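You operate a simulated robot arm through the tools that you are given. There is no shell and no other tool.

You are at the controls of a simulated robot arm. One attempt, no reset.

JOB
Tip the blue scoop into the Root feed bin; brush up the spill.
Fine: close the bin; scoop and brush go back where they stood; the other scoops stay. Set down upright: scoop, brush. What is to be rubbed or washed off counts as gone when no trace of it is left.

The check looks at the end state, three seconds after you hand in, the way a careful person would. Anything else that was tipped, shoved, dropped, spilled or broken makes it a failure.

ROBOT AND FRAMES
A 7-joint arm with a two-finger parallel gripper, fixed in place. Base frame: the origin is on the floor under the middle of its stand, x ahead of it, y to its left, z up. Units: m, degrees, N and s.
With the tool pointing down near the work surface it reaches from about 0.3 to 0.7 m from the base axis. Its first joint turns from -66.0 to 66.0 degrees. Payload 1.57 kg.
Tool frame: the origin (TCP) lies between the finger pads and is the grasp point; the fingertips stand 0.03 m ahead of it; z points along the fingers, y is the line along which they close. Largest opening 0.11 m; finger width 0.024, thickness 0.012; the body of the gripper, 0.048 by 0.112 m, starts 0.078 m behind the TCP.
Orientation is that of the tool frame in the base frame, as a unit quaternion [x, y, z, w]. With the fingers straight down and closing along the base's y, the tool's x points along the base's -x, its y along +y and its z along -z.

CONTROLS
- The arm moves only by the tool jog_arm. Its argument "increments" is a list of rows, each a list of 7 numbers: the shift along the tool's x, y, z in units of 40 mm (1.0 is 40 mm), then the turn, a rotation vector about the tool's x, y, z in units of 6 degrees (1.0 is 6 degrees), then the finger opening in m, from 0 to 0.11. In form: [[tx, ty, tz, wx, wy, wz, fingers], ...]. A call has 1 to 20 rows; each row shifts and turns the commanded pose from where the row before left it, along the tool's axes as they then stand. A call with a number of a shift or a turn outside -1 to 1 is refused whole. Rows are played at 5 a second. More than 0.05 m and 8.6 degrees between two rows, or a gripper value outside its range, and nothing of the call is played. A pose out of reach is approached as far as the arm can. The call stops where the force on the tool passes 90 N (or 10 N more than at its start, if that is more) or the arm is blocked; 0.2 s more then pass. The fingers move at their own pace (about 0.108 m/s each) and stop on an object; they squeeze with about 25 N. The grip force told is the motor's: it shows also when the fingers shut on nothing. Time passes only in rows, and 0.2 s behind the last, so rows that do not move let the fingers close. The reply holds the time, the measured pose of the TCP, the force on the tool along the base axes, the opening and the grip force, in the units named above and with some noise, with the torque about the TCP (base axes, N m) and any sound that the robot's microphone picked up, and new pictures: "pictures" is both (left out), scene, wrist or none.
- Cameras (640 x 400 px; columns grow to the right, rows downward): "scene" is fixed at [0.1754, -0.4041, 1.4042]; the picture's right is [0.65, -0.76, 0.00], its down [-0.43, -0.37, -0.82] and it looks along [0.63, 0.53, -0.57] (base axes); focal length 236 px, centre (320, 200). "wrist" rides on the gripper at [0.07, 0.016, -0.141] in the tool frame; the picture's right is [-0.23, 0.97, 0.00], its down [-0.86, -0.20, -0.48] and it looks along [-0.47, -0.11, 0.88] (tool axes); focal length 222 px, centre (320, 200).
- measure_at(camera, pixels): there is no depth. For up to 12 entries [column, row, z] of the newest picture of that camera ("zoom" is the newest enlarged one), the place [x, y] in the base frame at which the ray of that pixel passes the height z, good to about 0.002 m. The clock stands still meanwhile.
- close_up(camera, box): a new picture of the part [left, top, right, bottom] of that camera's present view, enlarged. The clock stands still meanwhile.
- finish_job(): hands the job in; it is judged then, once.

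Unless the task says otherwise, let go and move clear before handing in.

The tools are called as name(argument=value, ...) on one line, values as JSON. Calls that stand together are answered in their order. jog_arm: Moves the arm, as the interface text tells. Its arguments: {"type":"object","properties":{"increments":{"type":"array"},"pictures":{"type":"string","enum":["both","scene","wrist","none"]}},"required":["increments"]} The other tools are called the same way: measure_at (camera, pixels) gives the place at which the rays of pixels pass given heights; close_up (camera, box) takes an enlarged picture of a part of a camera's view; finish_job () hands the job in.

At the start:

```text
time_s: 0.0
eef_pos: [0.3433, -0.1216, 1.2871]
tcp_rot: [-0.001, 1.0, 0.0, -0.001]
force: [0.3, 0.0, 0.5]
wrist_torque: [0.03, 0.03, 0.0]
gripper_width: 0.11
grasp_force: 0.0
```

scene: 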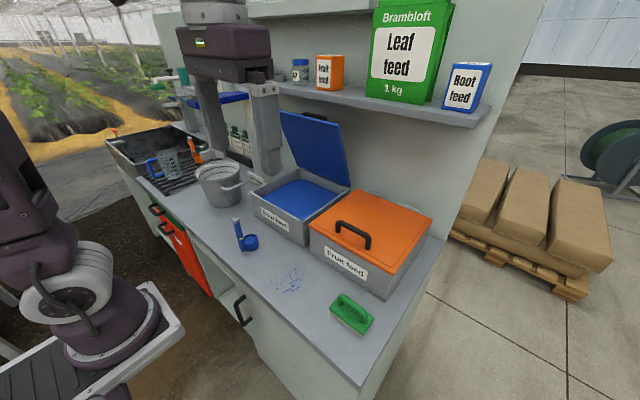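
wrist: 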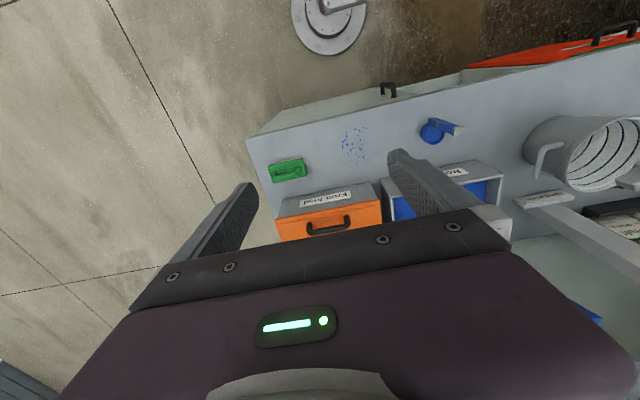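

The scene picture shows a blue scoop near (245,238), blue spilled grains near (288,281), a green brush at (352,314), the open blue bin at (305,195) and the closed orange bin. I'll take close-ups before moving.

close_up(camera="scene", box=[210, 190, 400, 340])

close_up(camera="scene", box=[230, 90, 450, 250])

close_up(camera="scene", box=[90, 60, 300, 220])

close_up(camera="wrist", box=[240, 70, 640, 270])

```text
2.67 times, centred on (305, 265) of scene
```

zoom: 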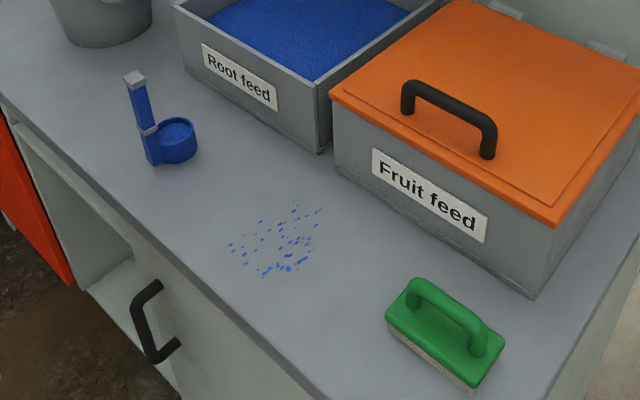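

```text
2.50 times, centred on (340, 170) of scene
```

zoom: 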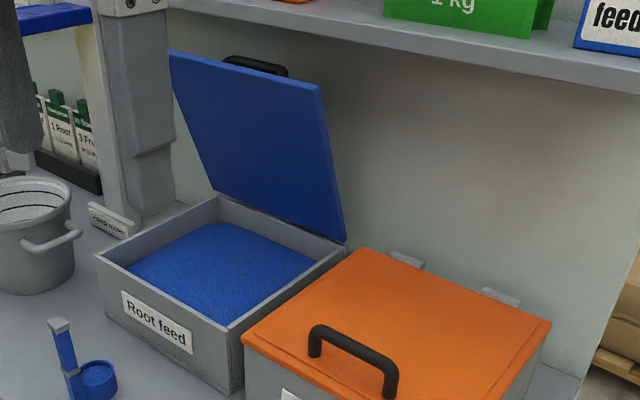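

```text
2.50 times, centred on (195, 140) of scene
```

zoom: 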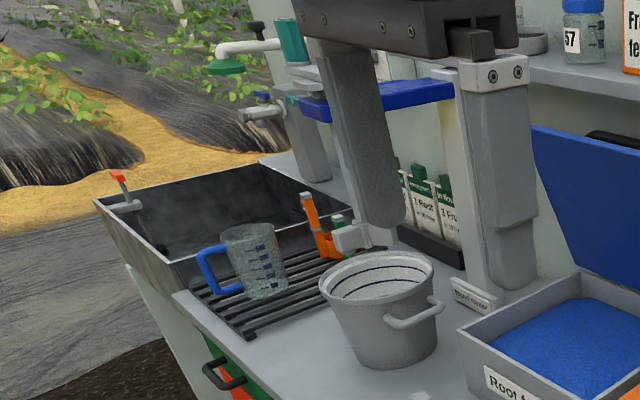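

```text
1.60 times, centred on (440, 170) of wrist
```

zoom: 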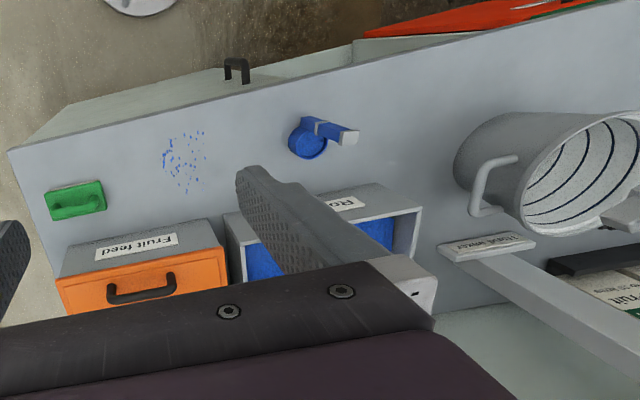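

The close-ups show a scoop with a cup and a handle, spilled grains, the brush, and the Root feed bin with its lid open. I'll measure the same points from both cameras at several heights to find the counter height.

measure_at(camera="scene", pixels=[[288, 281, 0.7], [288, 281, 0.8], [288, 281, 0.9], [288, 281, 1.0], [352, 318, 0.7], [352, 318, 0.8], [352, 318, 0.9], [352, 318, 1.0], [250, 241, 0.7], [250, 241, 0.8], [250, 241, 0.9], [250, 241, 1.0]])

measure_at(camera="wrist", pixels=[[356, 145, 0.7], [356, 145, 0.8], [356, 145, 0.9], [356, 145, 1.0], [288, 170, 0.7], [288, 170, 0.8], [288, 170, 0.9], [288, 170, 1.0], [431, 131, 0.7], [431, 131, 0.8], [431, 131, 0.9], [431, 131, 1.0]])

```text
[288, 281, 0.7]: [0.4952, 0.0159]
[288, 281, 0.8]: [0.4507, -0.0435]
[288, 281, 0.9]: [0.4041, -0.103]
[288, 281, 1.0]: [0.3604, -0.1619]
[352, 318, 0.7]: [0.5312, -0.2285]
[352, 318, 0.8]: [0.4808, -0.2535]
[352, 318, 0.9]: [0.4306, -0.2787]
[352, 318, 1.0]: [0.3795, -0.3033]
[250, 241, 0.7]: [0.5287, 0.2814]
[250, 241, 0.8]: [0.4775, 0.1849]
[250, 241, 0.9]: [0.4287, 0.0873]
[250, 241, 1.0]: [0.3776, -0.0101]
```

```text
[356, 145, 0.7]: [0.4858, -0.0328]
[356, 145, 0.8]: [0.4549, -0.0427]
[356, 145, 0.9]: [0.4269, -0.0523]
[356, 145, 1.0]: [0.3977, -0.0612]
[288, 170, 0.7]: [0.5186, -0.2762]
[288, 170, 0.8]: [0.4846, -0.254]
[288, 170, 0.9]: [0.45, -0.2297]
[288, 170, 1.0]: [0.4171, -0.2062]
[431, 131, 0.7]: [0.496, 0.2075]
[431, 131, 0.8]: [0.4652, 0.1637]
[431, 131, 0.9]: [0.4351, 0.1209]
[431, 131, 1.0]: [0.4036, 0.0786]
```

The rays agree at a counter height of about 0.80, with the spill near (0.453,-0.043), the brush near (0.483,-0.254) and the cup near (0.455,0.145). Next I'll measure the bin corners and lid edges, then move the arm for a better wrist view of the scoop.

measure_at(camera="scene", pixels=[[304, 247, 0.8], [304, 222, 0.85], [304, 222, 0.88], [304, 222, 0.9], [250.6, 191.9, 0.88], [250.6, 191.9, 0.9], [235.3, 219.3, 0.8], [235.3, 219.3, 0.85], [235.3, 219.3, 0.9], [242, 250, 0.8], [250, 212, 0.8], [350, 186, 0.9]])

measure_at(camera="wrist", pixels=[[457.5, 130, 0.8], [457.5, 130, 0.85], [457.5, 130, 0.9], [457.5, 130, 0.95]])

jog_arm(increments=[[0, 1, 0, 0, 0, 0, 0.11], [0, 1, 0, 0, 0, 0, 0.11], [0, 1, 0, 0, 0, 0, 0.11], [0, 1, 0, 0, 0, 0, 0.11], [0, 1, 0, 0, 0, 0, 0.11], [0, 0, 0, 0, 0, 0, 0.11]])

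```text
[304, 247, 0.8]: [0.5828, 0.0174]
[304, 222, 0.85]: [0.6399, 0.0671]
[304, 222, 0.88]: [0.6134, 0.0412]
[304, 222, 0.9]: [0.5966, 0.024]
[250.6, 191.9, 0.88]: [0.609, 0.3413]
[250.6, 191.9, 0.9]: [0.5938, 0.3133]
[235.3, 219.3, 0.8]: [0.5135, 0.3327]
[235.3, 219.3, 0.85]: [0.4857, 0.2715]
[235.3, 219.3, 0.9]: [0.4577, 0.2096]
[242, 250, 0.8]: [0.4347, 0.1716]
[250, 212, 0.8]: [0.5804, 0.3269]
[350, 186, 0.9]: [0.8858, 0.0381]
```

```text
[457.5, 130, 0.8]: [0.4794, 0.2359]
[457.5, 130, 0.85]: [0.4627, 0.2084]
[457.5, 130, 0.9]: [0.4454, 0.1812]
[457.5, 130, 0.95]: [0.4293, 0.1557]
```

```text
time_s: 1.4
eef_pos: [0.3408, 0.083, 1.2884]
tcp_rot: [0.0, 1.0, 0.001, 0.0]
force: [-0.4, 0.2, -0.1]
wrist_torque: [0.01, 0.02, 0.0]
gripper_width: 0.1103
grasp_force: 0.1
```

scene: 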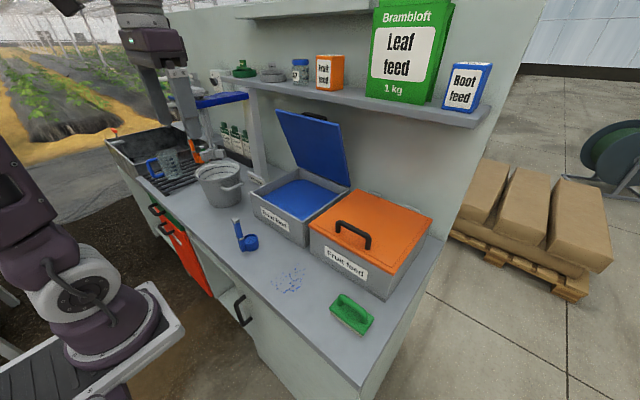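
wrist: 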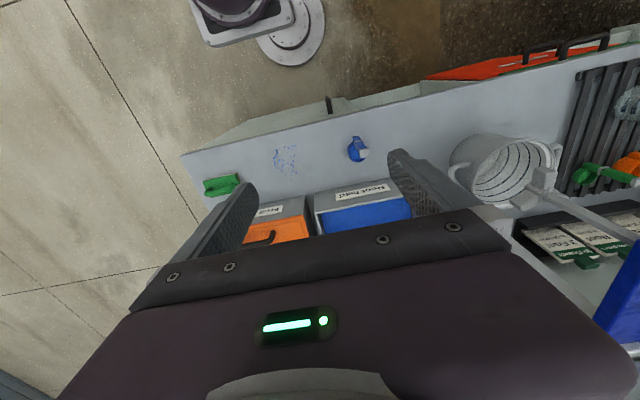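

The rays for the handle end meet at about z 0.94, (0.434,0.16), directly over its foot, so the handle stands upright. I'll lower the wrist camera toward the scoop to see its shape.

jog_arm(increments=[[-0.3, 0.35, 0.95, 0, 0, 0, 0.11], [-0.3, 0.35, 0.95, 0, 0, 0, 0.11], [-0.3, 0.35, 0.95, 0, 0, 0, 0.11], [-0.3, 0.35, 0.95, 0, 0, 0, 0.11], [-0.3, 0.35, 0.95, 0, 0, 0, 0.11], [0, 0, 0, 0, 0, 0, 0.11]])

```text
time_s: 2.8
eef_pos: [0.4039, 0.1491, 1.0956]
tcp_rot: [0.0, 1.0, 0.001, 0.0]
force: [-0.4, -0.1, 0.5]
wrist_torque: [0.03, 0.01, 0.0]
gripper_width: 0.1099
grasp_force: 0.0
```

scene: 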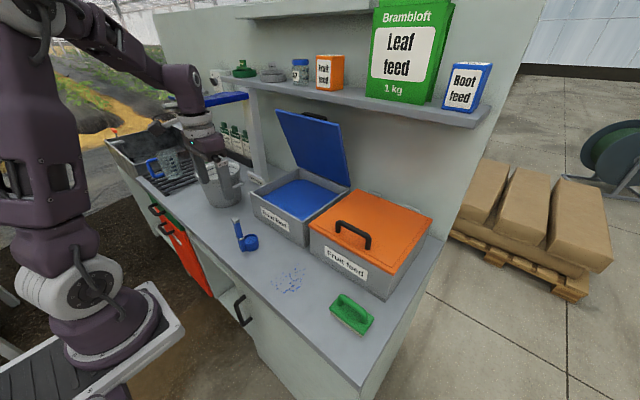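
wrist: 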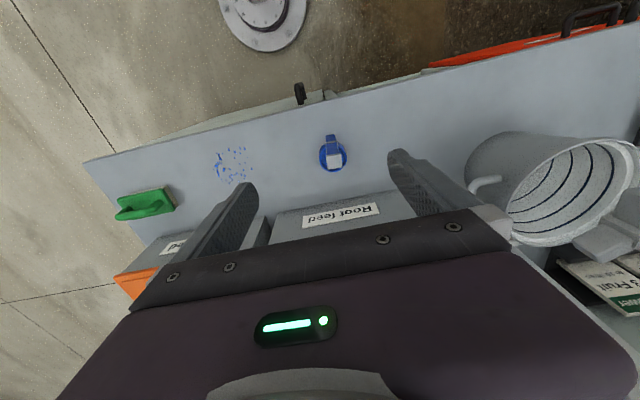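

close_up(camera="wrist", box=[270, 110, 400, 191])

close_up(camera="scene", box=[210, 205, 290, 255])

close_up(camera="scene", box=[320, 280, 384, 340])

close_up(camera="scene", box=[250, 95, 380, 195])

```text
4.92 times, centred on (335, 150) of wrist
```

zoom: 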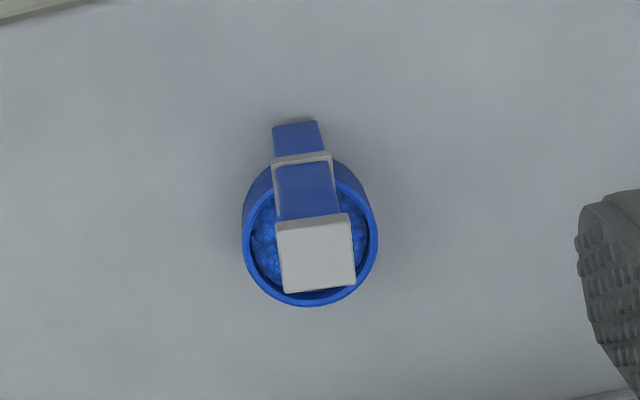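

```text
8.00 times, centred on (250, 230) of scene
```

zoom: 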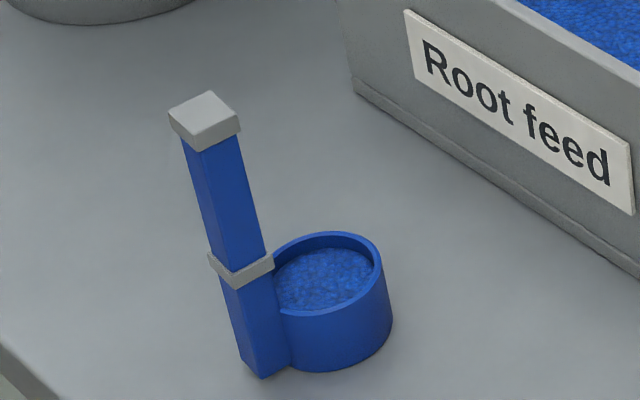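

```text
6.67 times, centred on (352, 310) of scene
```

zoom: 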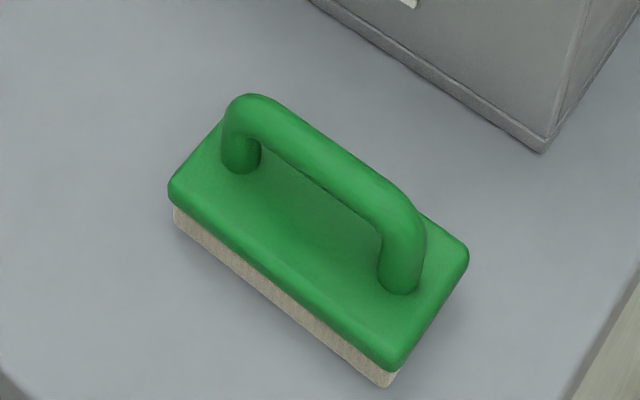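

```text
4.00 times, centred on (315, 145) of scene
```

zoom: 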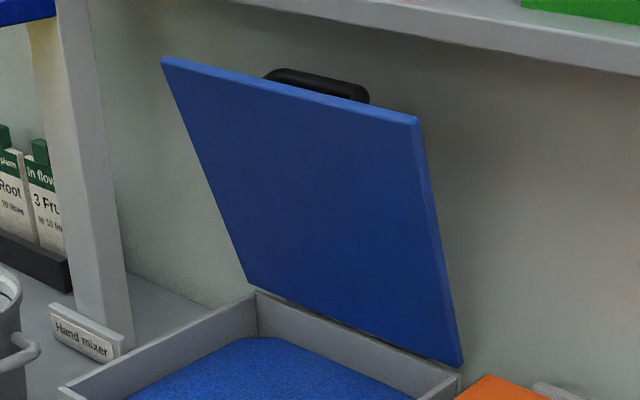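

The scoop's square upright handle (grey cap at wrist px (334,161)) stands on the robot's side of the cup, and the cup is full of blue feed. I'll triangulate the cap, the cup rim and the foot.

measure_at(camera="scene", pixels=[[235.6, 219.6, 0.92], [235.6, 219.6, 0.94], [235.6, 219.6, 0.96], [242.75, 252.25, 0.8], [250.6, 239.75, 0.83], [250.6, 239.75, 0.85], [250.6, 239.75, 0.87], [251.9, 251.25, 0.8], [240, 237.2, 0.85], [240, 237.2, 0.87]])

measure_at(camera="wrist", pixels=[[334, 160.6, 0.92], [334, 160.6, 0.94], [334, 160.6, 0.96], [330.1, 134.1, 0.8], [333.2, 158, 0.83], [333.2, 158, 0.85], [333.2, 158, 0.87], [326.5, 164.5, 0.94], [343, 163, 0.94], [326, 155, 0.94], [340.7, 154, 0.94]])

```text
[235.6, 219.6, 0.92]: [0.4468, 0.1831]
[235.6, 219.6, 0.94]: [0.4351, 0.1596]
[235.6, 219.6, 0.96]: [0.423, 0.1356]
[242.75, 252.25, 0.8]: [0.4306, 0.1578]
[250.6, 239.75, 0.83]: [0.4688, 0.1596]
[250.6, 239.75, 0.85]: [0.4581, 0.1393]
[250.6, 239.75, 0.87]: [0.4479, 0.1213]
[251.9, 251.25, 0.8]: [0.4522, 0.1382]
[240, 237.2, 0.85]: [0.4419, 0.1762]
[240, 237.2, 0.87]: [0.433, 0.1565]
```

```text
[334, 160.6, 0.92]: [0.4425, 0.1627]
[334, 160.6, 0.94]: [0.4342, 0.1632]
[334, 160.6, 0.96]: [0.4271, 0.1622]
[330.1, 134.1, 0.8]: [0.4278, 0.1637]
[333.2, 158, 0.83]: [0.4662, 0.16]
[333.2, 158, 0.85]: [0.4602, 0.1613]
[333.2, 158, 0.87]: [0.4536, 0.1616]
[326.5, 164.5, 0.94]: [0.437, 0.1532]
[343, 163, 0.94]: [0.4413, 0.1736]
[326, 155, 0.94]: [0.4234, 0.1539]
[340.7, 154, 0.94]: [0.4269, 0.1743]
```

Cap top sits at about (0.435,0.163,0.937), the handle is about 16 mm square with the cup toward +x, and the collar is near z 0.86, so I plan to grasp at z 0.895 with the tool inclined. First I'll measure the lid, shelf and brush.

measure_at(camera="scene", pixels=[[350, 186, 0.91], [350, 186, 0.93], [340.5, 125, 1.1], [340.5, 125, 1.15], [340.5, 125, 1.2], [280, 110, 1.1], [280, 110, 1.15], [280, 110, 1.2], [299, 166, 0.91], [299, 166, 0.93], [440, 115, 1.2], [440, 115, 1.25]])

measure_at(camera="wrist", pixels=[[85, 160, 0.8], [250, 110, 0.8], [500, 50, 0.8], [235, 163, 0.8], [145, 203, 0.8], [145, 203, 0.83], [145, 203, 0.85], [120, 213, 0.86], [170, 200, 0.86], [300, 95, 0.8]])

close_up(camera="wrist", box=[80, 130, 280, 255])

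```text
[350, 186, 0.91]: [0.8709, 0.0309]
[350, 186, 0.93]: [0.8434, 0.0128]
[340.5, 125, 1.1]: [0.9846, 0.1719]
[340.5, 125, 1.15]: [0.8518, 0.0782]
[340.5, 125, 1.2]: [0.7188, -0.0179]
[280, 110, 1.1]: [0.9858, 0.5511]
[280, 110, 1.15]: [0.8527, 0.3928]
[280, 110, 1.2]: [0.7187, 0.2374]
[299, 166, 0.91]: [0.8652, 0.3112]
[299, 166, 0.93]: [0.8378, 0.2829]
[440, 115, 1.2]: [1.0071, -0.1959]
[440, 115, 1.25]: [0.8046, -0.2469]
```

```text
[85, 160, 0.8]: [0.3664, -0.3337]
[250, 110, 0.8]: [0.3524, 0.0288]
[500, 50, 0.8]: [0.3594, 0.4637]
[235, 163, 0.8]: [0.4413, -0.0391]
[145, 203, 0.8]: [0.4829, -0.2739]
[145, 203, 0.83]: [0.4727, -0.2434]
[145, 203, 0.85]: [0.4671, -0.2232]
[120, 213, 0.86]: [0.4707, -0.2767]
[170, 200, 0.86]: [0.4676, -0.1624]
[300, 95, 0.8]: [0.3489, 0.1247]
```

```text
3.20 times, centred on (180, 192) of wrist
```

zoom: 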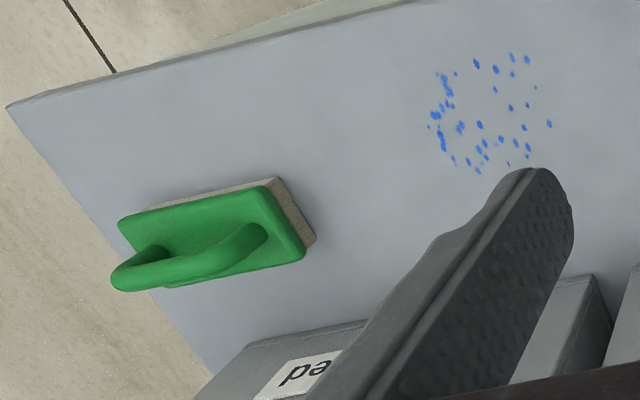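

The lid stands open at about 72°, with its top edge near x 0.78, z 1.18 and its hinge near x 0.865, z 0.91, so there is room to tip the scoop in front of it. I'll pitch the tool 45° forward at this height, clear of the scoop, and check that the arm can do it.

jog_arm(increments=[[0, 0, 0, 0, -1, 0, 0.11], [0, 0, 0, 0, -1, 0, 0.11], [0, 0, 0, 0, -1, 0, 0.11], [0, 0, 0, 0, -1, 0, 0.11], [0, 0, 0, 0, -1, 0, 0.11], [0, 0, 0, 0, -1, 0, 0.11], [0, 0, 0, 0, -1, 0, 0.11], [0, 0, 0, 0, -0.5, 0, 0.11], [0, 0, 0, 0, 0, 0, 0.11]])

measure_at(camera="scene", pixels=[[330.25, 312.25, 0.8], [357.4, 337.75, 0.8], [329.8, 308.5, 0.825], [373.7, 317.5, 0.825], [361.2, 335.2, 0.825]])

```text
time_s: 4.8
eef_pos: [0.423, 0.1714, 1.121]
tcp_rot: [0.0, 0.924, 0.0, 0.382]
force: [-1.1, -0.8, -0.1]
wrist_torque: [-0.01, -0.02, 0.0]
gripper_width: 0.1098
grasp_force: 0.1
out of reach, approached as far as the arm can: row 6, 7, 8
```

scene: 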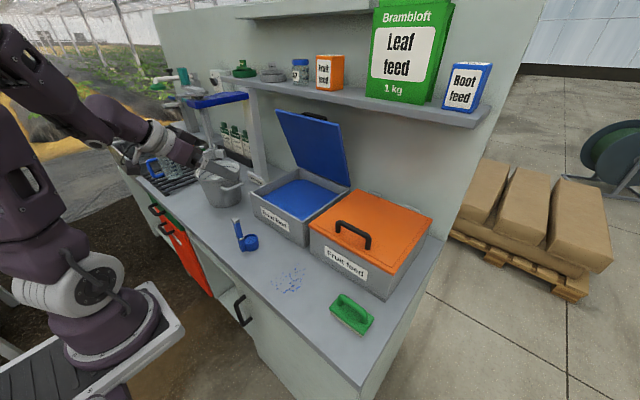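
wrist: 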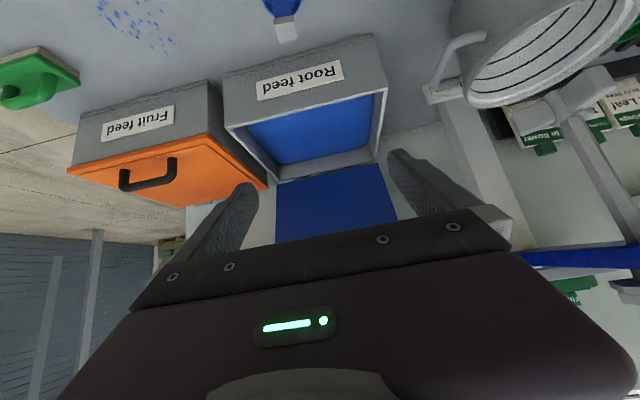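

```text
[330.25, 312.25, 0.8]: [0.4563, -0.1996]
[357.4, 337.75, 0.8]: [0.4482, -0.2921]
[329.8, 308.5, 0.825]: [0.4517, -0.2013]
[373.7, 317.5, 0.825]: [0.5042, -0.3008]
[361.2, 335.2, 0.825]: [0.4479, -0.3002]
```

The 45° pitch was out of reach here: the TCP was pushed to (0.423,0.171,1.121), meaning the arm is folded too close in. I'll ease back to about 30° and see where it settles.

jog_arm(increments=[[0, 0, 0, 0, 1, 0, 0.11], [0, 0, 0, 0, 1, 0, 0.11], [0, 0, 0, 0, 0.5, 0, 0.11], [0, 0, 0, 0, 0, 0, 0.11], [0, 0, 0, 0, 0, 0, 0.11]], pictures="none")

```text
time_s: 6.0
eef_pos: [0.4227, 0.1713, 1.1222]
tcp_rot: [0.0, 0.966, 0.001, 0.259]
force: [-0.4, 0.5, 0.3]
wrist_torque: [-0.01, 0.0, 0.01]
gripper_width: 0.1101
grasp_force: 0.1
```

The commanded pose settles to what was reached, at 30° pitch and (0.423,0.171,1.122). I'll go above the scoop to about (0.435,0.163,1.0), with fingertips still above the cap, and see whether it is reachable.

jog_arm(increments=[[0.42, -0.067, 0.93, 0, 0, 0, 0.11], [0.42, -0.067, 0.93, 0, 0, 0, 0.11], [0.42, -0.067, 0.93, 0, 0, 0, 0.11], [0, 0, 0, 0, 0, 0, 0.11]])

```text
time_s: 7.0
eef_pos: [0.4379, 0.1646, 0.9991]
tcp_rot: [0.0, 0.966, 0.0, 0.257]
force: [0.2, -0.8, 0.1]
wrist_torque: [0.02, 0.01, 0.0]
gripper_width: 0.1101
grasp_force: 0.0
```

scene: 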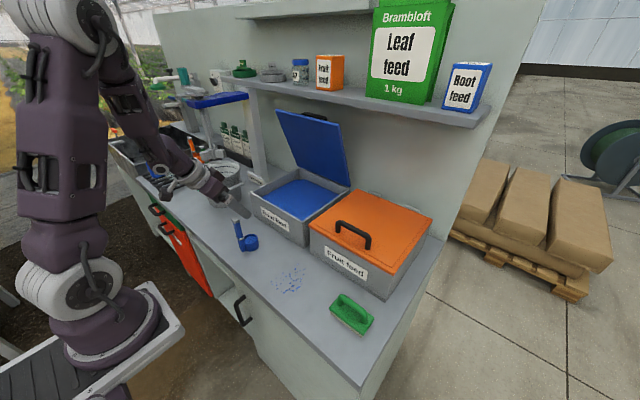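
wrist: 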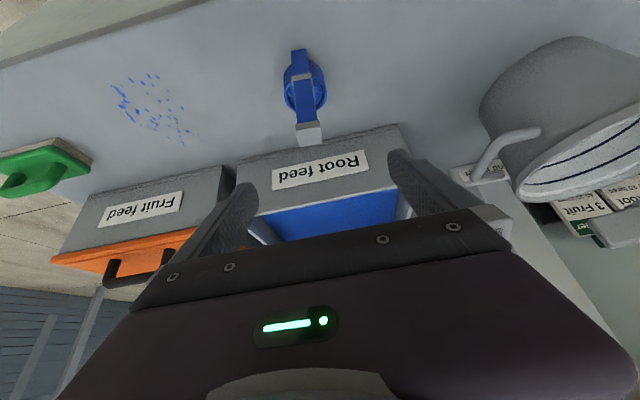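

The 30° pose here is reachable without error. I'll try pitching to 45° at this spot and take a close-up to read the handle's yaw.

jog_arm(increments=[[0, 0, 0, 0, -1, 0, 0.11], [0, 0, 0, 0, -1, 0, 0.11], [0, 0, 0, 0, -0.5, 0, 0.11], [0, 0, 0, 0, 0, 0, 0.11]])

close_up(camera="wrist", box=[230, 0, 390, 100])

```text
time_s: 8.0
eef_pos: [0.4644, 0.1837, 1.008]
tcp_rot: [0.001, 0.924, -0.001, 0.382]
force: [-0.5, -0.4, -0.1]
wrist_torque: [-0.02, 0.04, 0.01]
gripper_width: 0.11
grasp_force: 0.0
out of reach, approached as far as the arm can: row 1, 2, 3
```

scene: 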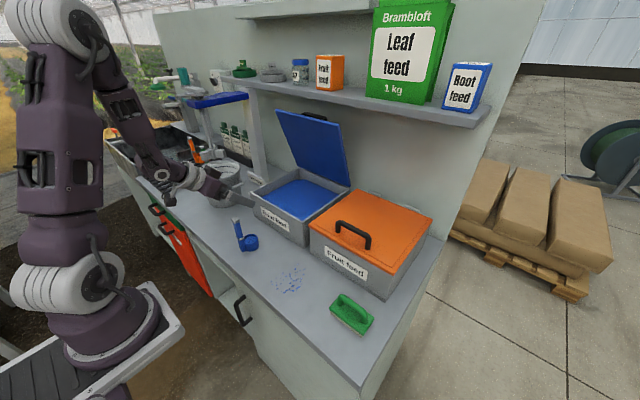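
wrist: 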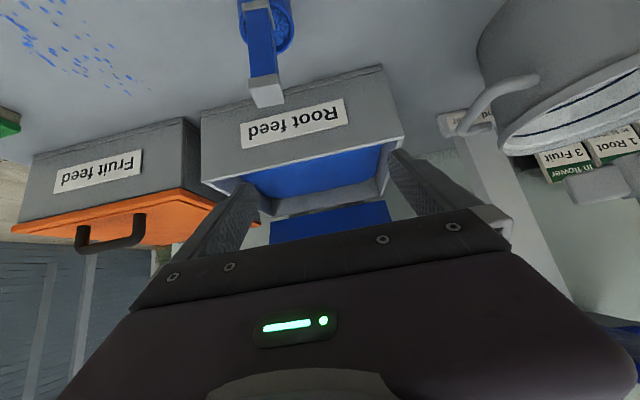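

```text
4.00 times, centred on (310, 50) of wrist
```

zoom: 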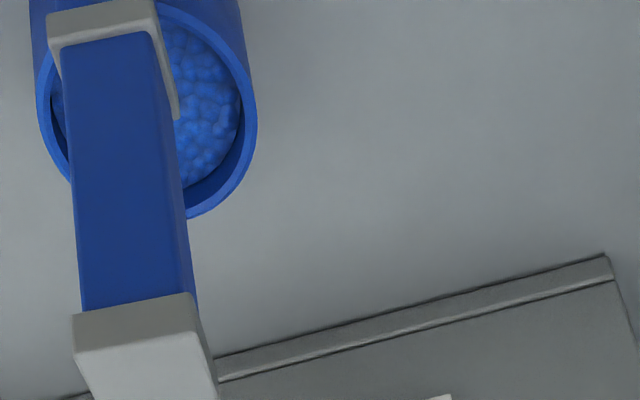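

At 45° the minimum radius is about 0.50, so the scoop (r 0.464) needs a steeper grasp. Before choosing, I'll test over the bin how far the tool can pitch up with nothing in the gripper.

jog_arm(increments=[[-0.876, -0.07, 0.085, 0, 0, 0, 0.11], [-0.876, -0.07, 0.085, 0, 0, 0, 0.11], [-0.876, -0.07, 0.085, 0, 0, 0, 0.11], [-0.876, -0.07, 0.085, 0, 0, 0, 0.11], [-0.876, -0.07, 0.085, 0, 0, 0, 0.11], [0, 0, 0, 0, -1, 0, 0.11], [0, 0, 0, 0, -1, 0, 0.11], [0, 0, 0, 0, -1, 0, 0.11], [0, 0, 0, 0, -1, 0, 0.11], [0, 0, 0, 0, -1, 0, 0.11], [0, 0, 0, 0, -1, 0, 0.11], [0, 0, 0, 0, -1, 0, 0.11], [0, 0, 0, 0, -0.5, 0, 0.11], [0, 0, 0, 0, 0, 0, 0.11]])

```text
time_s: 11.0
eef_pos: [0.5988, 0.1696, 1.1204]
tcp_rot: [0.0, 0.707, 0.0, 0.708]
force: [0.2, -0.3, 0.0]
wrist_torque: [0.01, 0.0, -0.04]
gripper_width: 0.11
grasp_force: 0.1
```

scene: 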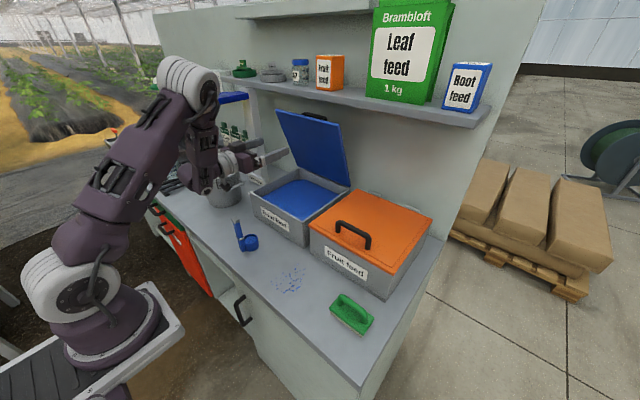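
wrist: 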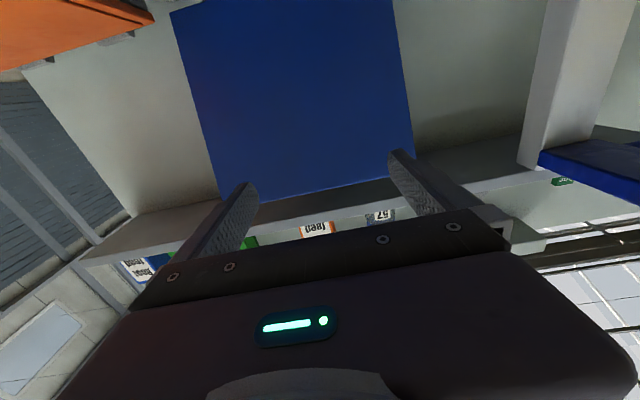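

A horizontal tool is fine at (0.60,0.17,1.12). I'll now test a further 24° of pitch-up and then a roll about the tool axis, to learn the limits for tipping.

jog_arm(increments=[[0, 0, 0, 0, -1, 0, 0.11], [0, 0, 0, 0, -1, 0, 0.11], [0, 0, 0, 0, -1, 0, 0.11], [0, 0, 0, 0, -1, 0, 0.11], [0, 0, 0, 0, 0, 0, 0.11]], pictures="none")

jog_arm(increments=[[0, 0, 0, 0, 0, 1, 0.11], [0, 0, 0, 0, 0, 1, 0.11], [0, 0, 0, 0, 0, 1, 0.11], [0, 0, 0, 0, 0, 1, 0.11], [0, 0, 0, 0, 0, 1, 0.11], [0, 0, 0, 0, 0, 1, 0.11], [0, 0, 0, 0, 0, 1, 0.11], [0, 0, 0, 0, 0, 1, 0.11], [0, 0, 0, 0, 0, 1, 0.11], [0, 0, 0, 0, 0, 1, 0.11], [0, 0, 0, 0, 0, 1, 0.11], [0, 0, 0, 0, 0, 1, 0.11], [0, 0, 0, 0, 0, 1, 0.11], [0, 0, 0, 0, 0, 1, 0.11], [0, 0, 0, 0, 0, 1, 0.11], [0, 0, 0, 0, 0, 0, 0.11]], pictures="scene")

```text
time_s: 12.2
eef_pos: [0.6282, 0.1779, 1.1363]
tcp_rot: [-0.001, 0.545, 0.0, 0.838]
force: [0.0, 0.6, 0.6]
wrist_torque: [0.0, 0.0, 0.0]
gripper_width: 0.1097
grasp_force: 0.2
out of reach, approached as far as the arm can: row 3, 4
```

```text
time_s: 15.6
eef_pos: [0.4874, 0.3761, 1.4815]
tcp_rot: [0.388, 0.397, 0.584, 0.592]
force: [0.4, -0.2, -0.5]
wrist_torque: [-0.02, -0.02, -0.03]
gripper_width: 0.1098
grasp_force: 0.1
out of reach, approached as far as the arm can: row 1, 2, 3, 4, 5, 6, 7, 8, 9, 10, 11, 12, 13, 14, 15
```

scene: 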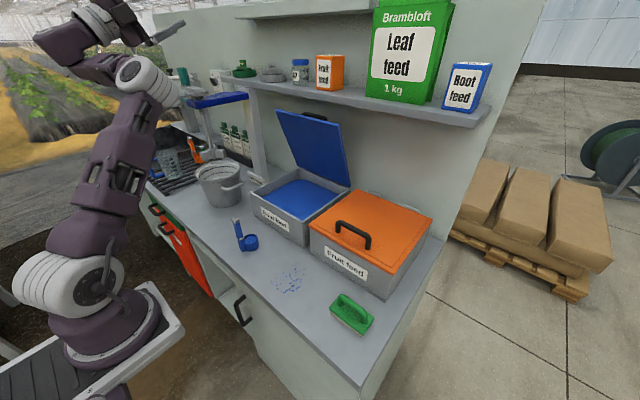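

The +24° pitch was at a joint limit, and rolling there let the arm drift up to (0.487,0.376,1.48), though the 90° roll itself was done. I'll pitch back to horizontal and return to a lower pose away from that limit.

jog_arm(increments=[[0, 0, 0, 1, 0, 0, 0.11], [0, 0, 0, 1, 0, 0, 0.11], [0, 0, 0, 1, 0, 0, 0.11], [0, 0, 0, 0.8, 0, 0, 0.11], [0, 0, 0, 0, 0, 0, 0.11]], pictures="none")

jog_arm(increments=[[-0.43, -0.75, 0.235, 0, 0, 0, 0.11], [-0.43, -0.75, 0.235, 0, 0, 0, 0.11], [-0.43, -0.75, 0.235, 0, 0, 0, 0.11], [-0.43, -0.75, 0.235, 0, 0, 0, 0.11], [-0.43, -0.75, 0.235, 0, 0, 0, 0.11], [-0.43, -0.75, 0.235, 0, 0, 0, 0.11], [0, 0, 0, 0, 0, 0, 0.11]], pictures="scene")

```text
time_s: 16.8
eef_pos: [0.4882, 0.3741, 1.4824]
tcp_rot: [0.495, 0.495, 0.505, 0.504]
force: [-1.2, 0.0, 0.5]
wrist_torque: [0.02, 0.03, -0.02]
gripper_width: 0.1102
grasp_force: 0.1
```

```text
time_s: 18.4
eef_pos: [0.5798, 0.2759, 1.3169]
tcp_rot: [0.495, 0.495, 0.505, 0.504]
force: [0.5, -0.4, -0.2]
wrist_torque: [0.03, 0.01, -0.04]
gripper_width: 0.1101
grasp_force: 0.1
out of reach, approached as far as the arm can: row 3, 4, 5, 6
```

scene: 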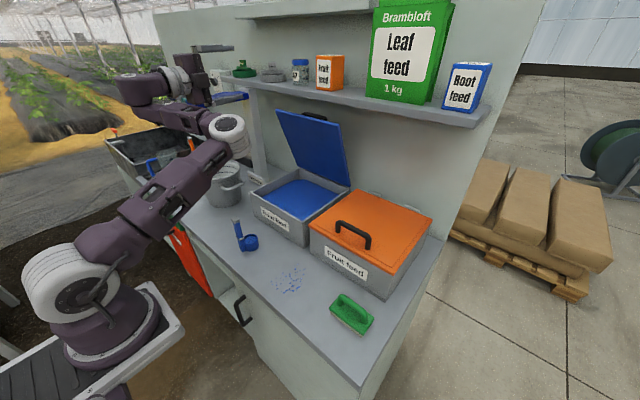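

The elbow has swung forward, near scene px (230,135), into an awkward posture. I'll back out along the same path, then undo the roll up high where there is room.

jog_arm(increments=[[0.41, 0.69, -0.38, 0, 0, 0, 0.11], [0.41, 0.69, -0.38, 0, 0, 0, 0.11], [0.41, 0.69, -0.38, 0, 0, 0, 0.11], [0.41, 0.69, -0.38, 0, 0, 0, 0.11], [0.41, 0.69, -0.38, 0, 0, 0, 0.11], [0.41, 0.69, -0.38, 0, 0, 0, 0.11], [0, 0, 0, 0, 0, 0, 0.11]], pictures="scene")

```text
time_s: 20.0
eef_pos: [0.4863, 0.3803, 1.4829]
tcp_rot: [0.494, 0.495, 0.505, 0.505]
force: [-0.1, 0.4, 0.1]
wrist_torque: [0.0, 0.04, -0.02]
gripper_width: 0.11
grasp_force: 0.1
```

scene: 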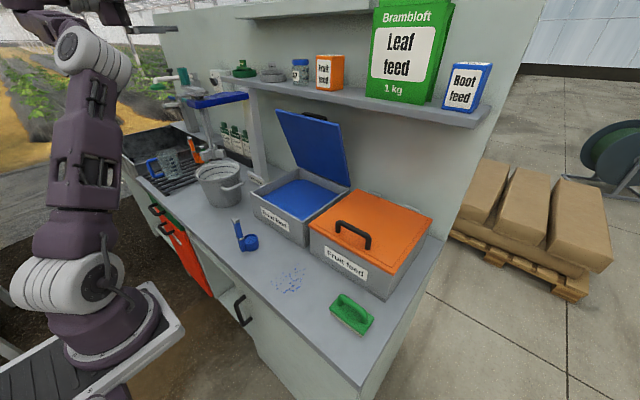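

The arm is upright again at (0.486,0.380,1.483). I'll roll back 90° here, then check the posture.

jog_arm(increments=[[0, 0, 0, 0, 0, -1, 0.11], [0, 0, 0, 0, 0, -1, 0.11], [0, 0, 0, 0, 0, -1, 0.11], [0, 0, 0, 0, 0, -1, 0.11], [0, 0, 0, 0, 0, -1, 0.11], [0, 0, 0, 0, 0, -1, 0.11], [0, 0, 0, 0, 0, -1, 0.11], [0, 0, 0, 0, 0, -1, 0.11], [0, 0, 0, 0, 0, -1, 0.11], [0, 0, 0, 0, 0, -1, 0.11], [0, 0, 0, 0, 0, -1, 0.11], [0, 0, 0, 0, 0, -1, 0.11], [0, 0, 0, 0, 0, -1, 0.11], [0, 0, 0, 0, 0, -1, 0.11], [0, 0, 0, 0, 0, -1, 0.11], [0, 0, 0, 0, 0, 0, 0.11]], pictures="scene")

```text
time_s: 23.4
eef_pos: [0.4864, 0.3792, 1.4821]
tcp_rot: [-0.001, 0.699, 0.0, 0.715]
force: [-0.4, 0.3, -1.0]
wrist_torque: [0.0, 0.01, 0.04]
gripper_width: 0.1102
grasp_force: 0.2
```

scene: 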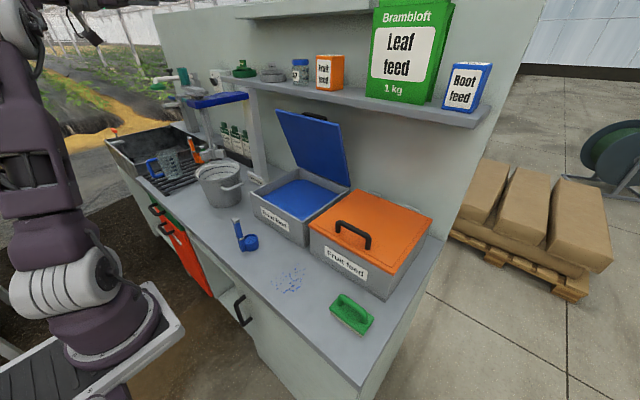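

Rolled back cleanly. I'll pitch down to about 45° and return over the bin through the pose that worked earlier, then test rolling from a horizontal tool in small steps.

jog_arm(increments=[[0, 0, 0, 0, 1, 0, 0.11], [0, 0, 0, 0, 1, 0, 0.11], [0, 0, 0, 0, 1, 0, 0.11], [0, 0, 0, 0, 1, 0, 0.11], [0, 0, 0, 0, 1, 0, 0.11], [0, 0, 0, 0, 1, 0, 0.11], [0, 0, 0, 0, 1, 0, 0.11], [0, 0, 0, 0, 0.75, 0, 0.11], [0, -0.9, 0.4, 0, 0, 0, 0.11], [0, -0.9, 0.4, 0, 0, 0, 0.11], [0, -0.9, 0.4, 0, 0, 0, 0.11], [0, -0.9, 0.4, 0, 0, 0, 0.11], [0, -0.8, 0.4, 0, 0, 0, 0.11], [0, -0.8, 0.4, 0, 0, 0, 0.11], [0, 0, 0, 0, 0, 0, 0.11]], pictures="scene")

```text
time_s: 26.6
eef_pos: [0.5267, 0.1123, 1.361]
tcp_rot: [0.001, 0.925, 0.0, 0.38]
force: [0.5, -0.5, 0.1]
wrist_torque: [0.02, -0.04, -0.01]
gripper_width: 0.1099
grasp_force: 0.1
out of reach, approached as far as the arm can: row 4, 5, 6, 7
```

scene: 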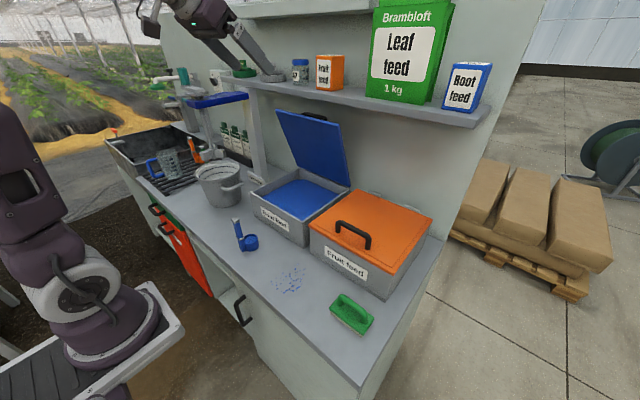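

Now at (0.527,0.112,1.361) with 45° pitch. I'll go down to (0.60,0.17,1.12) and pitch to horizontal again.

jog_arm(increments=[[0.424, 0.207, 0.793, 0, 0, 0, 0.11], [0.424, 0.207, 0.793, 0, 0, 0, 0.11], [0.424, 0.207, 0.793, 0, 0, 0, 0.11], [0.424, 0.207, 0.793, 0, 0, 0, 0.11], [0.424, 0.207, 0.793, 0, 0, 0, 0.11], [0.424, 0.207, 0.793, 0, 0, 0, 0.11], [0.424, 0.207, 0.793, 0, 0, 0, 0.11], [0, 0, 0, 0, -1, 0, 0.11], [0, 0, 0, 0, -1, 0, 0.11], [0, 0, 0, 0, -1, 0, 0.11], [0, 0, 0, 0, -1, 0, 0.11], [0, 0, 0, 0, -1, 0, 0.11], [0, 0, 0, 0, -1, 0, 0.11], [0, 0, 0, 0, -1, 0, 0.11], [0, 0, 0, 0, -0.5, 0, 0.11], [0, 0, 0, 0, 0, 0, 0.11]], pictures="none")

jog_arm(increments=[[0, 0, 0, 0, 0, -1, 0.11], [0, 0, 0, 0, 0, -1, 0.11], [0, 0, 0, 0, 0, -1, 0.11], [0, 0, 0, 0, 0, -1, 0.11], [0, 0, 0, 0, 0, -1, 0.11], [0, 0, 0, 0, 0, 0, 0.11]], pictures="scene")

```text
time_s: 30.0
eef_pos: [0.597, 0.1705, 1.1167]
tcp_rot: [-0.001, 0.709, 0.001, 0.705]
force: [-0.1, 1.0, 0.2]
wrist_torque: [0.02, 0.01, 0.0]
gripper_width: 0.1102
grasp_force: 0.1
```

```text
time_s: 31.4
eef_pos: [0.5973, 0.17, 1.1171]
tcp_rot: [-0.184, 0.685, -0.183, 0.681]
force: [0.0, 0.4, 0.2]
wrist_torque: [-0.01, -0.03, -0.01]
gripper_width: 0.1099
grasp_force: 0.1
```

scene: 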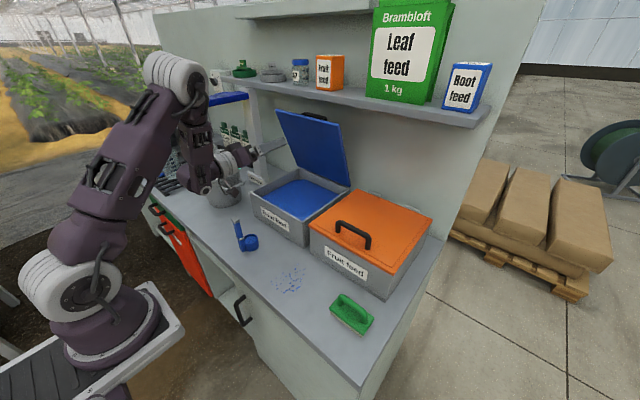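

Rolling −30° at horizontal held position exactly. I'll continue in the same direction.

jog_arm(increments=[[0, 0, 0, 0, 0, -1, 0.11], [0, 0, 0, 0, 0, -1, 0.11], [0, 0, 0, 0, 0, -1, 0.11], [0, 0, 0, 0, 0, -1, 0.11], [0, 0, 0, 0, 0, -1, 0.11], [0, 0, 0, 0, 0, -1, 0.11], [0, 0, 0, 0, 0, -1, 0.11], [0, 0, 0, 0, 0, -1, 0.11], [0, 0, 0, 0, 0, -1, 0.11], [0, 0, 0, 0, 0, -1, 0.11], [0, 0, 0, 0, 0, 0, 0.11]], pictures="none")

jog_arm(increments=[[0, 0, 0, 0, 0, -1, 0.11], [0, 0, 0, 0, 0, -1, 0.11], [0, 0, 0, 0, 0, -1, 0.11], [0, 0, 0, 0, 0, -1, 0.11], [0, 0, 0, 0, 0, -1, 0.11], [0, 0, 0, 0, 0, 0, 0.11]], pictures="scene")

```text
time_s: 33.8
eef_pos: [0.5965, 0.1698, 1.117]
tcp_rot: [0.501, -0.501, 0.499, -0.498]
force: [-0.7, 0.2, 0.4]
wrist_torque: [-0.01, -0.02, 0.0]
gripper_width: 0.11
grasp_force: 0.1
```

```text
time_s: 35.2
eef_pos: [0.5968, 0.1704, 1.1177]
tcp_rot: [0.614, -0.354, 0.611, -0.352]
force: [-0.3, -1.0, 0.6]
wrist_torque: [-0.03, 0.0, 0.01]
gripper_width: 0.1099
grasp_force: 0.1
```

scene: 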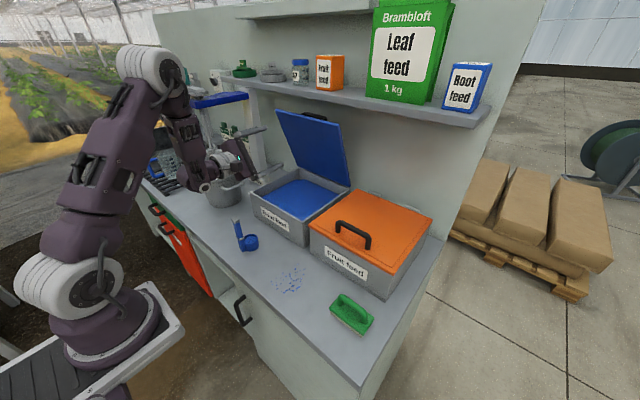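

−120° also works. I'll continue to −150° and −180°.

jog_arm(increments=[[0, 0, 0, 0, 0, -1, 0.11], [0, 0, 0, 0, 0, -1, 0.11], [0, 0, 0, 0, 0, -1, 0.11], [0, 0, 0, 0, 0, -1, 0.11], [0, 0, 0, 0, 0, -1, 0.11], [0, 0, 0, 0, 0, 0, 0.11]], pictures="none")

jog_arm(increments=[[0, 0, 0, 0, 0, -1, 0.11], [0, 0, 0, 0, 0, -1, 0.11], [0, 0, 0, 0, 0, -1, 0.11], [0, 0, 0, 0, 0, 0, 0.11]], pictures="both")

```text
time_s: 36.6
eef_pos: [0.5965, 0.1701, 1.1162]
tcp_rot: [0.685, -0.183, 0.681, -0.182]
force: [0.4, 0.4, 0.1]
wrist_torque: [0.04, 0.02, -0.03]
gripper_width: 0.1101
grasp_force: 0.0
```

```text
time_s: 37.6
eef_pos: [0.5968, 0.1701, 1.1167]
tcp_rot: [0.705, -0.074, 0.701, -0.073]
force: [0.3, -0.7, 0.1]
wrist_torque: [0.0, 0.05, -0.01]
gripper_width: 0.1099
grasp_force: 0.1
```

scene: 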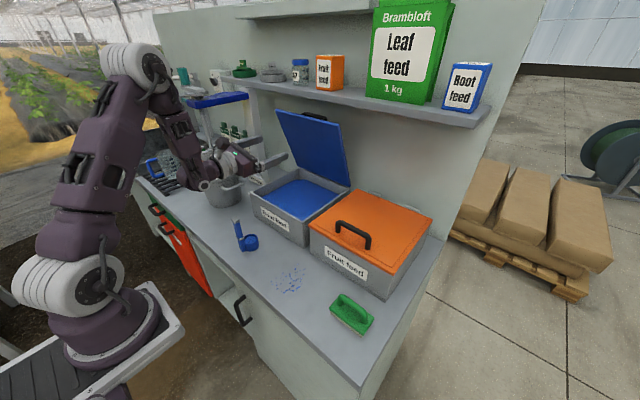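
wrist: 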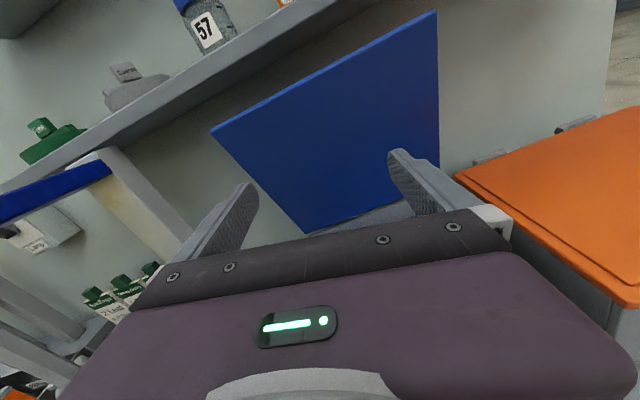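

−168° roll works at this pose with no drift. Now I'll test pitching up 12° in this rolled pose and moving 3 cm forward.

jog_arm(increments=[[0, 0, 0.75, 0, 0, 0, 0.11], [0, 0, 0, 0, 1, 0, 0.11], [0, 0, 0, 0, 1, 0, 0.11], [0, 0, 0, 0, 0, 0, 0.11]], pictures="none")

```text
time_s: 38.6
eef_pos: [0.6272, 0.1689, 1.1176]
tcp_rot: [0.628, -0.081, 0.771, -0.065]
force: [0.0, 0.0, 0.0]
wrist_torque: [-0.03, 0.01, 0.0]
gripper_width: 0.11
grasp_force: 0.0
```

a = +12° is reached at (0.627,0.169,1.118). I'll try another 8° to find the margin.

jog_arm(increments=[[0, 0, 0, 0, 0.7, 0, 0.11], [0, 0, 0, 0, 0.7, 0, 0.11], [0, 0, 0, 0, 0, 0, 0.11]], pictures="none")

```text
time_s: 39.4
eef_pos: [0.6272, 0.1692, 1.1165]
tcp_rot: [0.57, -0.086, 0.815, -0.059]
force: [-0.9, -0.4, -0.1]
wrist_torque: [-0.05, -0.02, 0.01]
gripper_width: 0.1099
grasp_force: 0.0
```

a ≈ +20° is reachable too. I'll now rehearse the pouring path in reverse at the intended pour point (0.66,0.16,1.08), pitching down with the roll kept and then unrolling, to make sure all of it is reachable.

jog_arm(increments=[[-0.54, 0.2, 0.24, 0, 0, 0, 0.11], [-0.54, 0.2, 0.24, 0, 0, 0, 0.11], [0, 0, 0, 0, 0, 0, 0.11]], pictures="none")

jog_arm(increments=[[0, 0, 0, 0, -1, 0, 0.11], [0, 0, 0, 0, -1, 0, 0.11], [0, 0, 0, 0, -1, 0, 0.11], [0, 0, 0, 0, -1, 0, 0.11], [0, 0, 0, 0, -1, 0, 0.11], [0, 0, 0, 0, -1, 0, 0.11], [0, 0, 0, 0, -1, 0, 0.11], [0, 0, 0, 0, -1, 0, 0.11], [0, 0, 0, 0, -1, 0, 0.11], [0, 0, 0, 0, -1, 0, 0.11], [0, 0, 0, 0, -1, 0, 0.11], [0, 0, 0, 0, -1, 0, 0.11], [0, 0, 0, 0, -1, 0, 0.11], [0, 0, 0, 0, 0, 0, 0.11]], pictures="scene")

```text
time_s: 40.2
eef_pos: [0.6598, 0.1616, 1.0802]
tcp_rot: [0.57, -0.085, 0.815, -0.06]
force: [-0.5, -0.3, 0.6]
wrist_torque: [-0.03, 0.0, -0.03]
gripper_width: 0.1101
grasp_force: 0.0
```

```text
time_s: 43.2
eef_pos: [0.6594, 0.1607, 1.0801]
tcp_rot: [0.956, -0.031, 0.275, -0.1]
force: [-0.6, 0.1, 0.6]
wrist_torque: [-0.02, -0.02, 0.0]
gripper_width: 0.1102
grasp_force: 0.1
```

scene: 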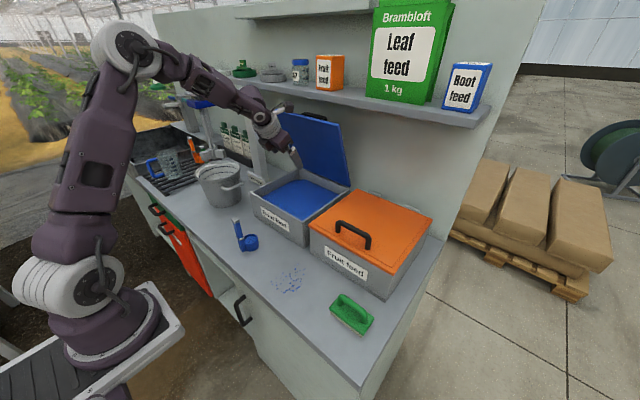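

The pitched-down, rolled pose is also fine. Unrolling now.

jog_arm(increments=[[0, 0, 0, 0, 0, 1, 0.11], [0, 0, 0, 0, 0, 1, 0.11], [0, 0, 0, 0, 0, 1, 0.11], [0, 0, 0, 0, 0, 1, 0.11], [0, 0, 0, 0, 0, 1, 0.11], [0, 0, 0, 0, 0, 1, 0.11], [0, 0, 0, 0, 0, 1, 0.11], [0, 0, 0, 0, 0, 1, 0.11], [0, 0, 0, 0, 0, 1, 0.11], [0, 0, 0, 0, 0, 1, 0.11], [0, 0, 0, 0, 0, 1, 0.11], [0, 0, 0, 0, 0, 1, 0.11], [0, 0, 0, 0, 0, 1, 0.11], [0, 0, 0, 0, 0, 1, 0.11], [0, 0, 0, 0, 0, 0, 0.11]], pictures="none")

jog_arm(increments=[[0, 0, 0, 0, 0, 1, 0.11], [0, 0, 0, 0, 0, 1, 0.11], [0, 0, 0, 0, 0, 1, 0.11], [0, 0, 0, 0, 0, 1, 0.11], [0, 0, 0, 0, 0, 1, 0.11], [0, 0, 0, 0, 0, 1, 0.11], [0, 0, 0, 0, 0, 1, 0.11], [0, 0, 0, 0, 0, 1, 0.11], [0, 0, 0, 0, 0, 1, 0.11], [0, 0, 0, 0, 0, 1, 0.11], [0, 0, 0, 0, 0, 1, 0.11], [0, 0, 0, 0, 0, 1, 0.11], [0, 0, 0, 0, 0, 1, 0.11], [0, 0, 0, 0, 0, 1, 0.11], [0, 0, 0, 0, 0, 0, 0.11]], pictures="both")

```text
time_s: 46.4
eef_pos: [0.6603, 0.1614, 1.0808]
tcp_rot: [0.691, -0.662, 0.137, -0.259]
force: [-0.3, 0.2, -0.1]
wrist_torque: [-0.05, 0.01, -0.01]
gripper_width: 0.11
grasp_force: 0.0
```

```text
time_s: 49.6
eef_pos: [0.6609, 0.1621, 1.0799]
tcp_rot: [-0.07, 0.953, 0.07, 0.285]
force: [-0.3, 0.0, 0.0]
wrist_torque: [0.01, 0.0, -0.01]
gripper_width: 0.1101
grasp_force: 0.0
```

scene: 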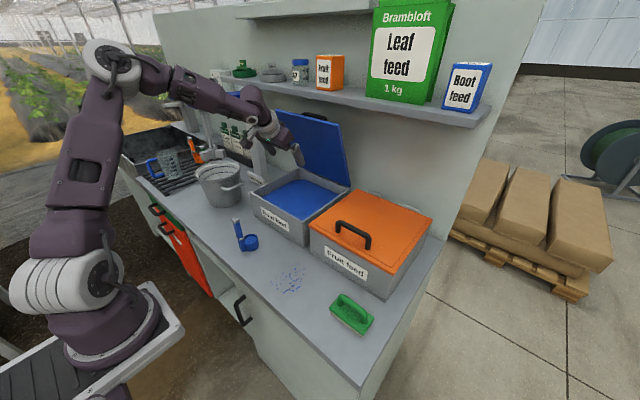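
wrist: 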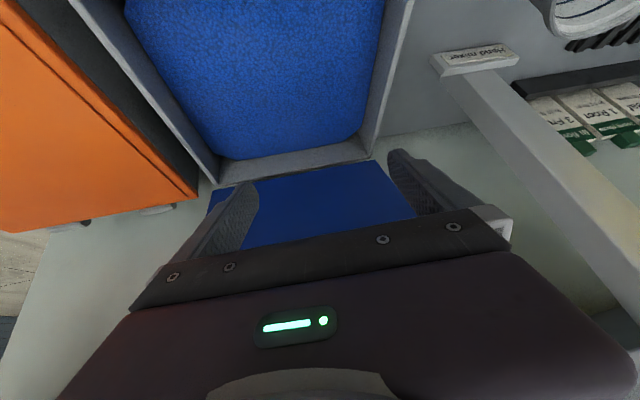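

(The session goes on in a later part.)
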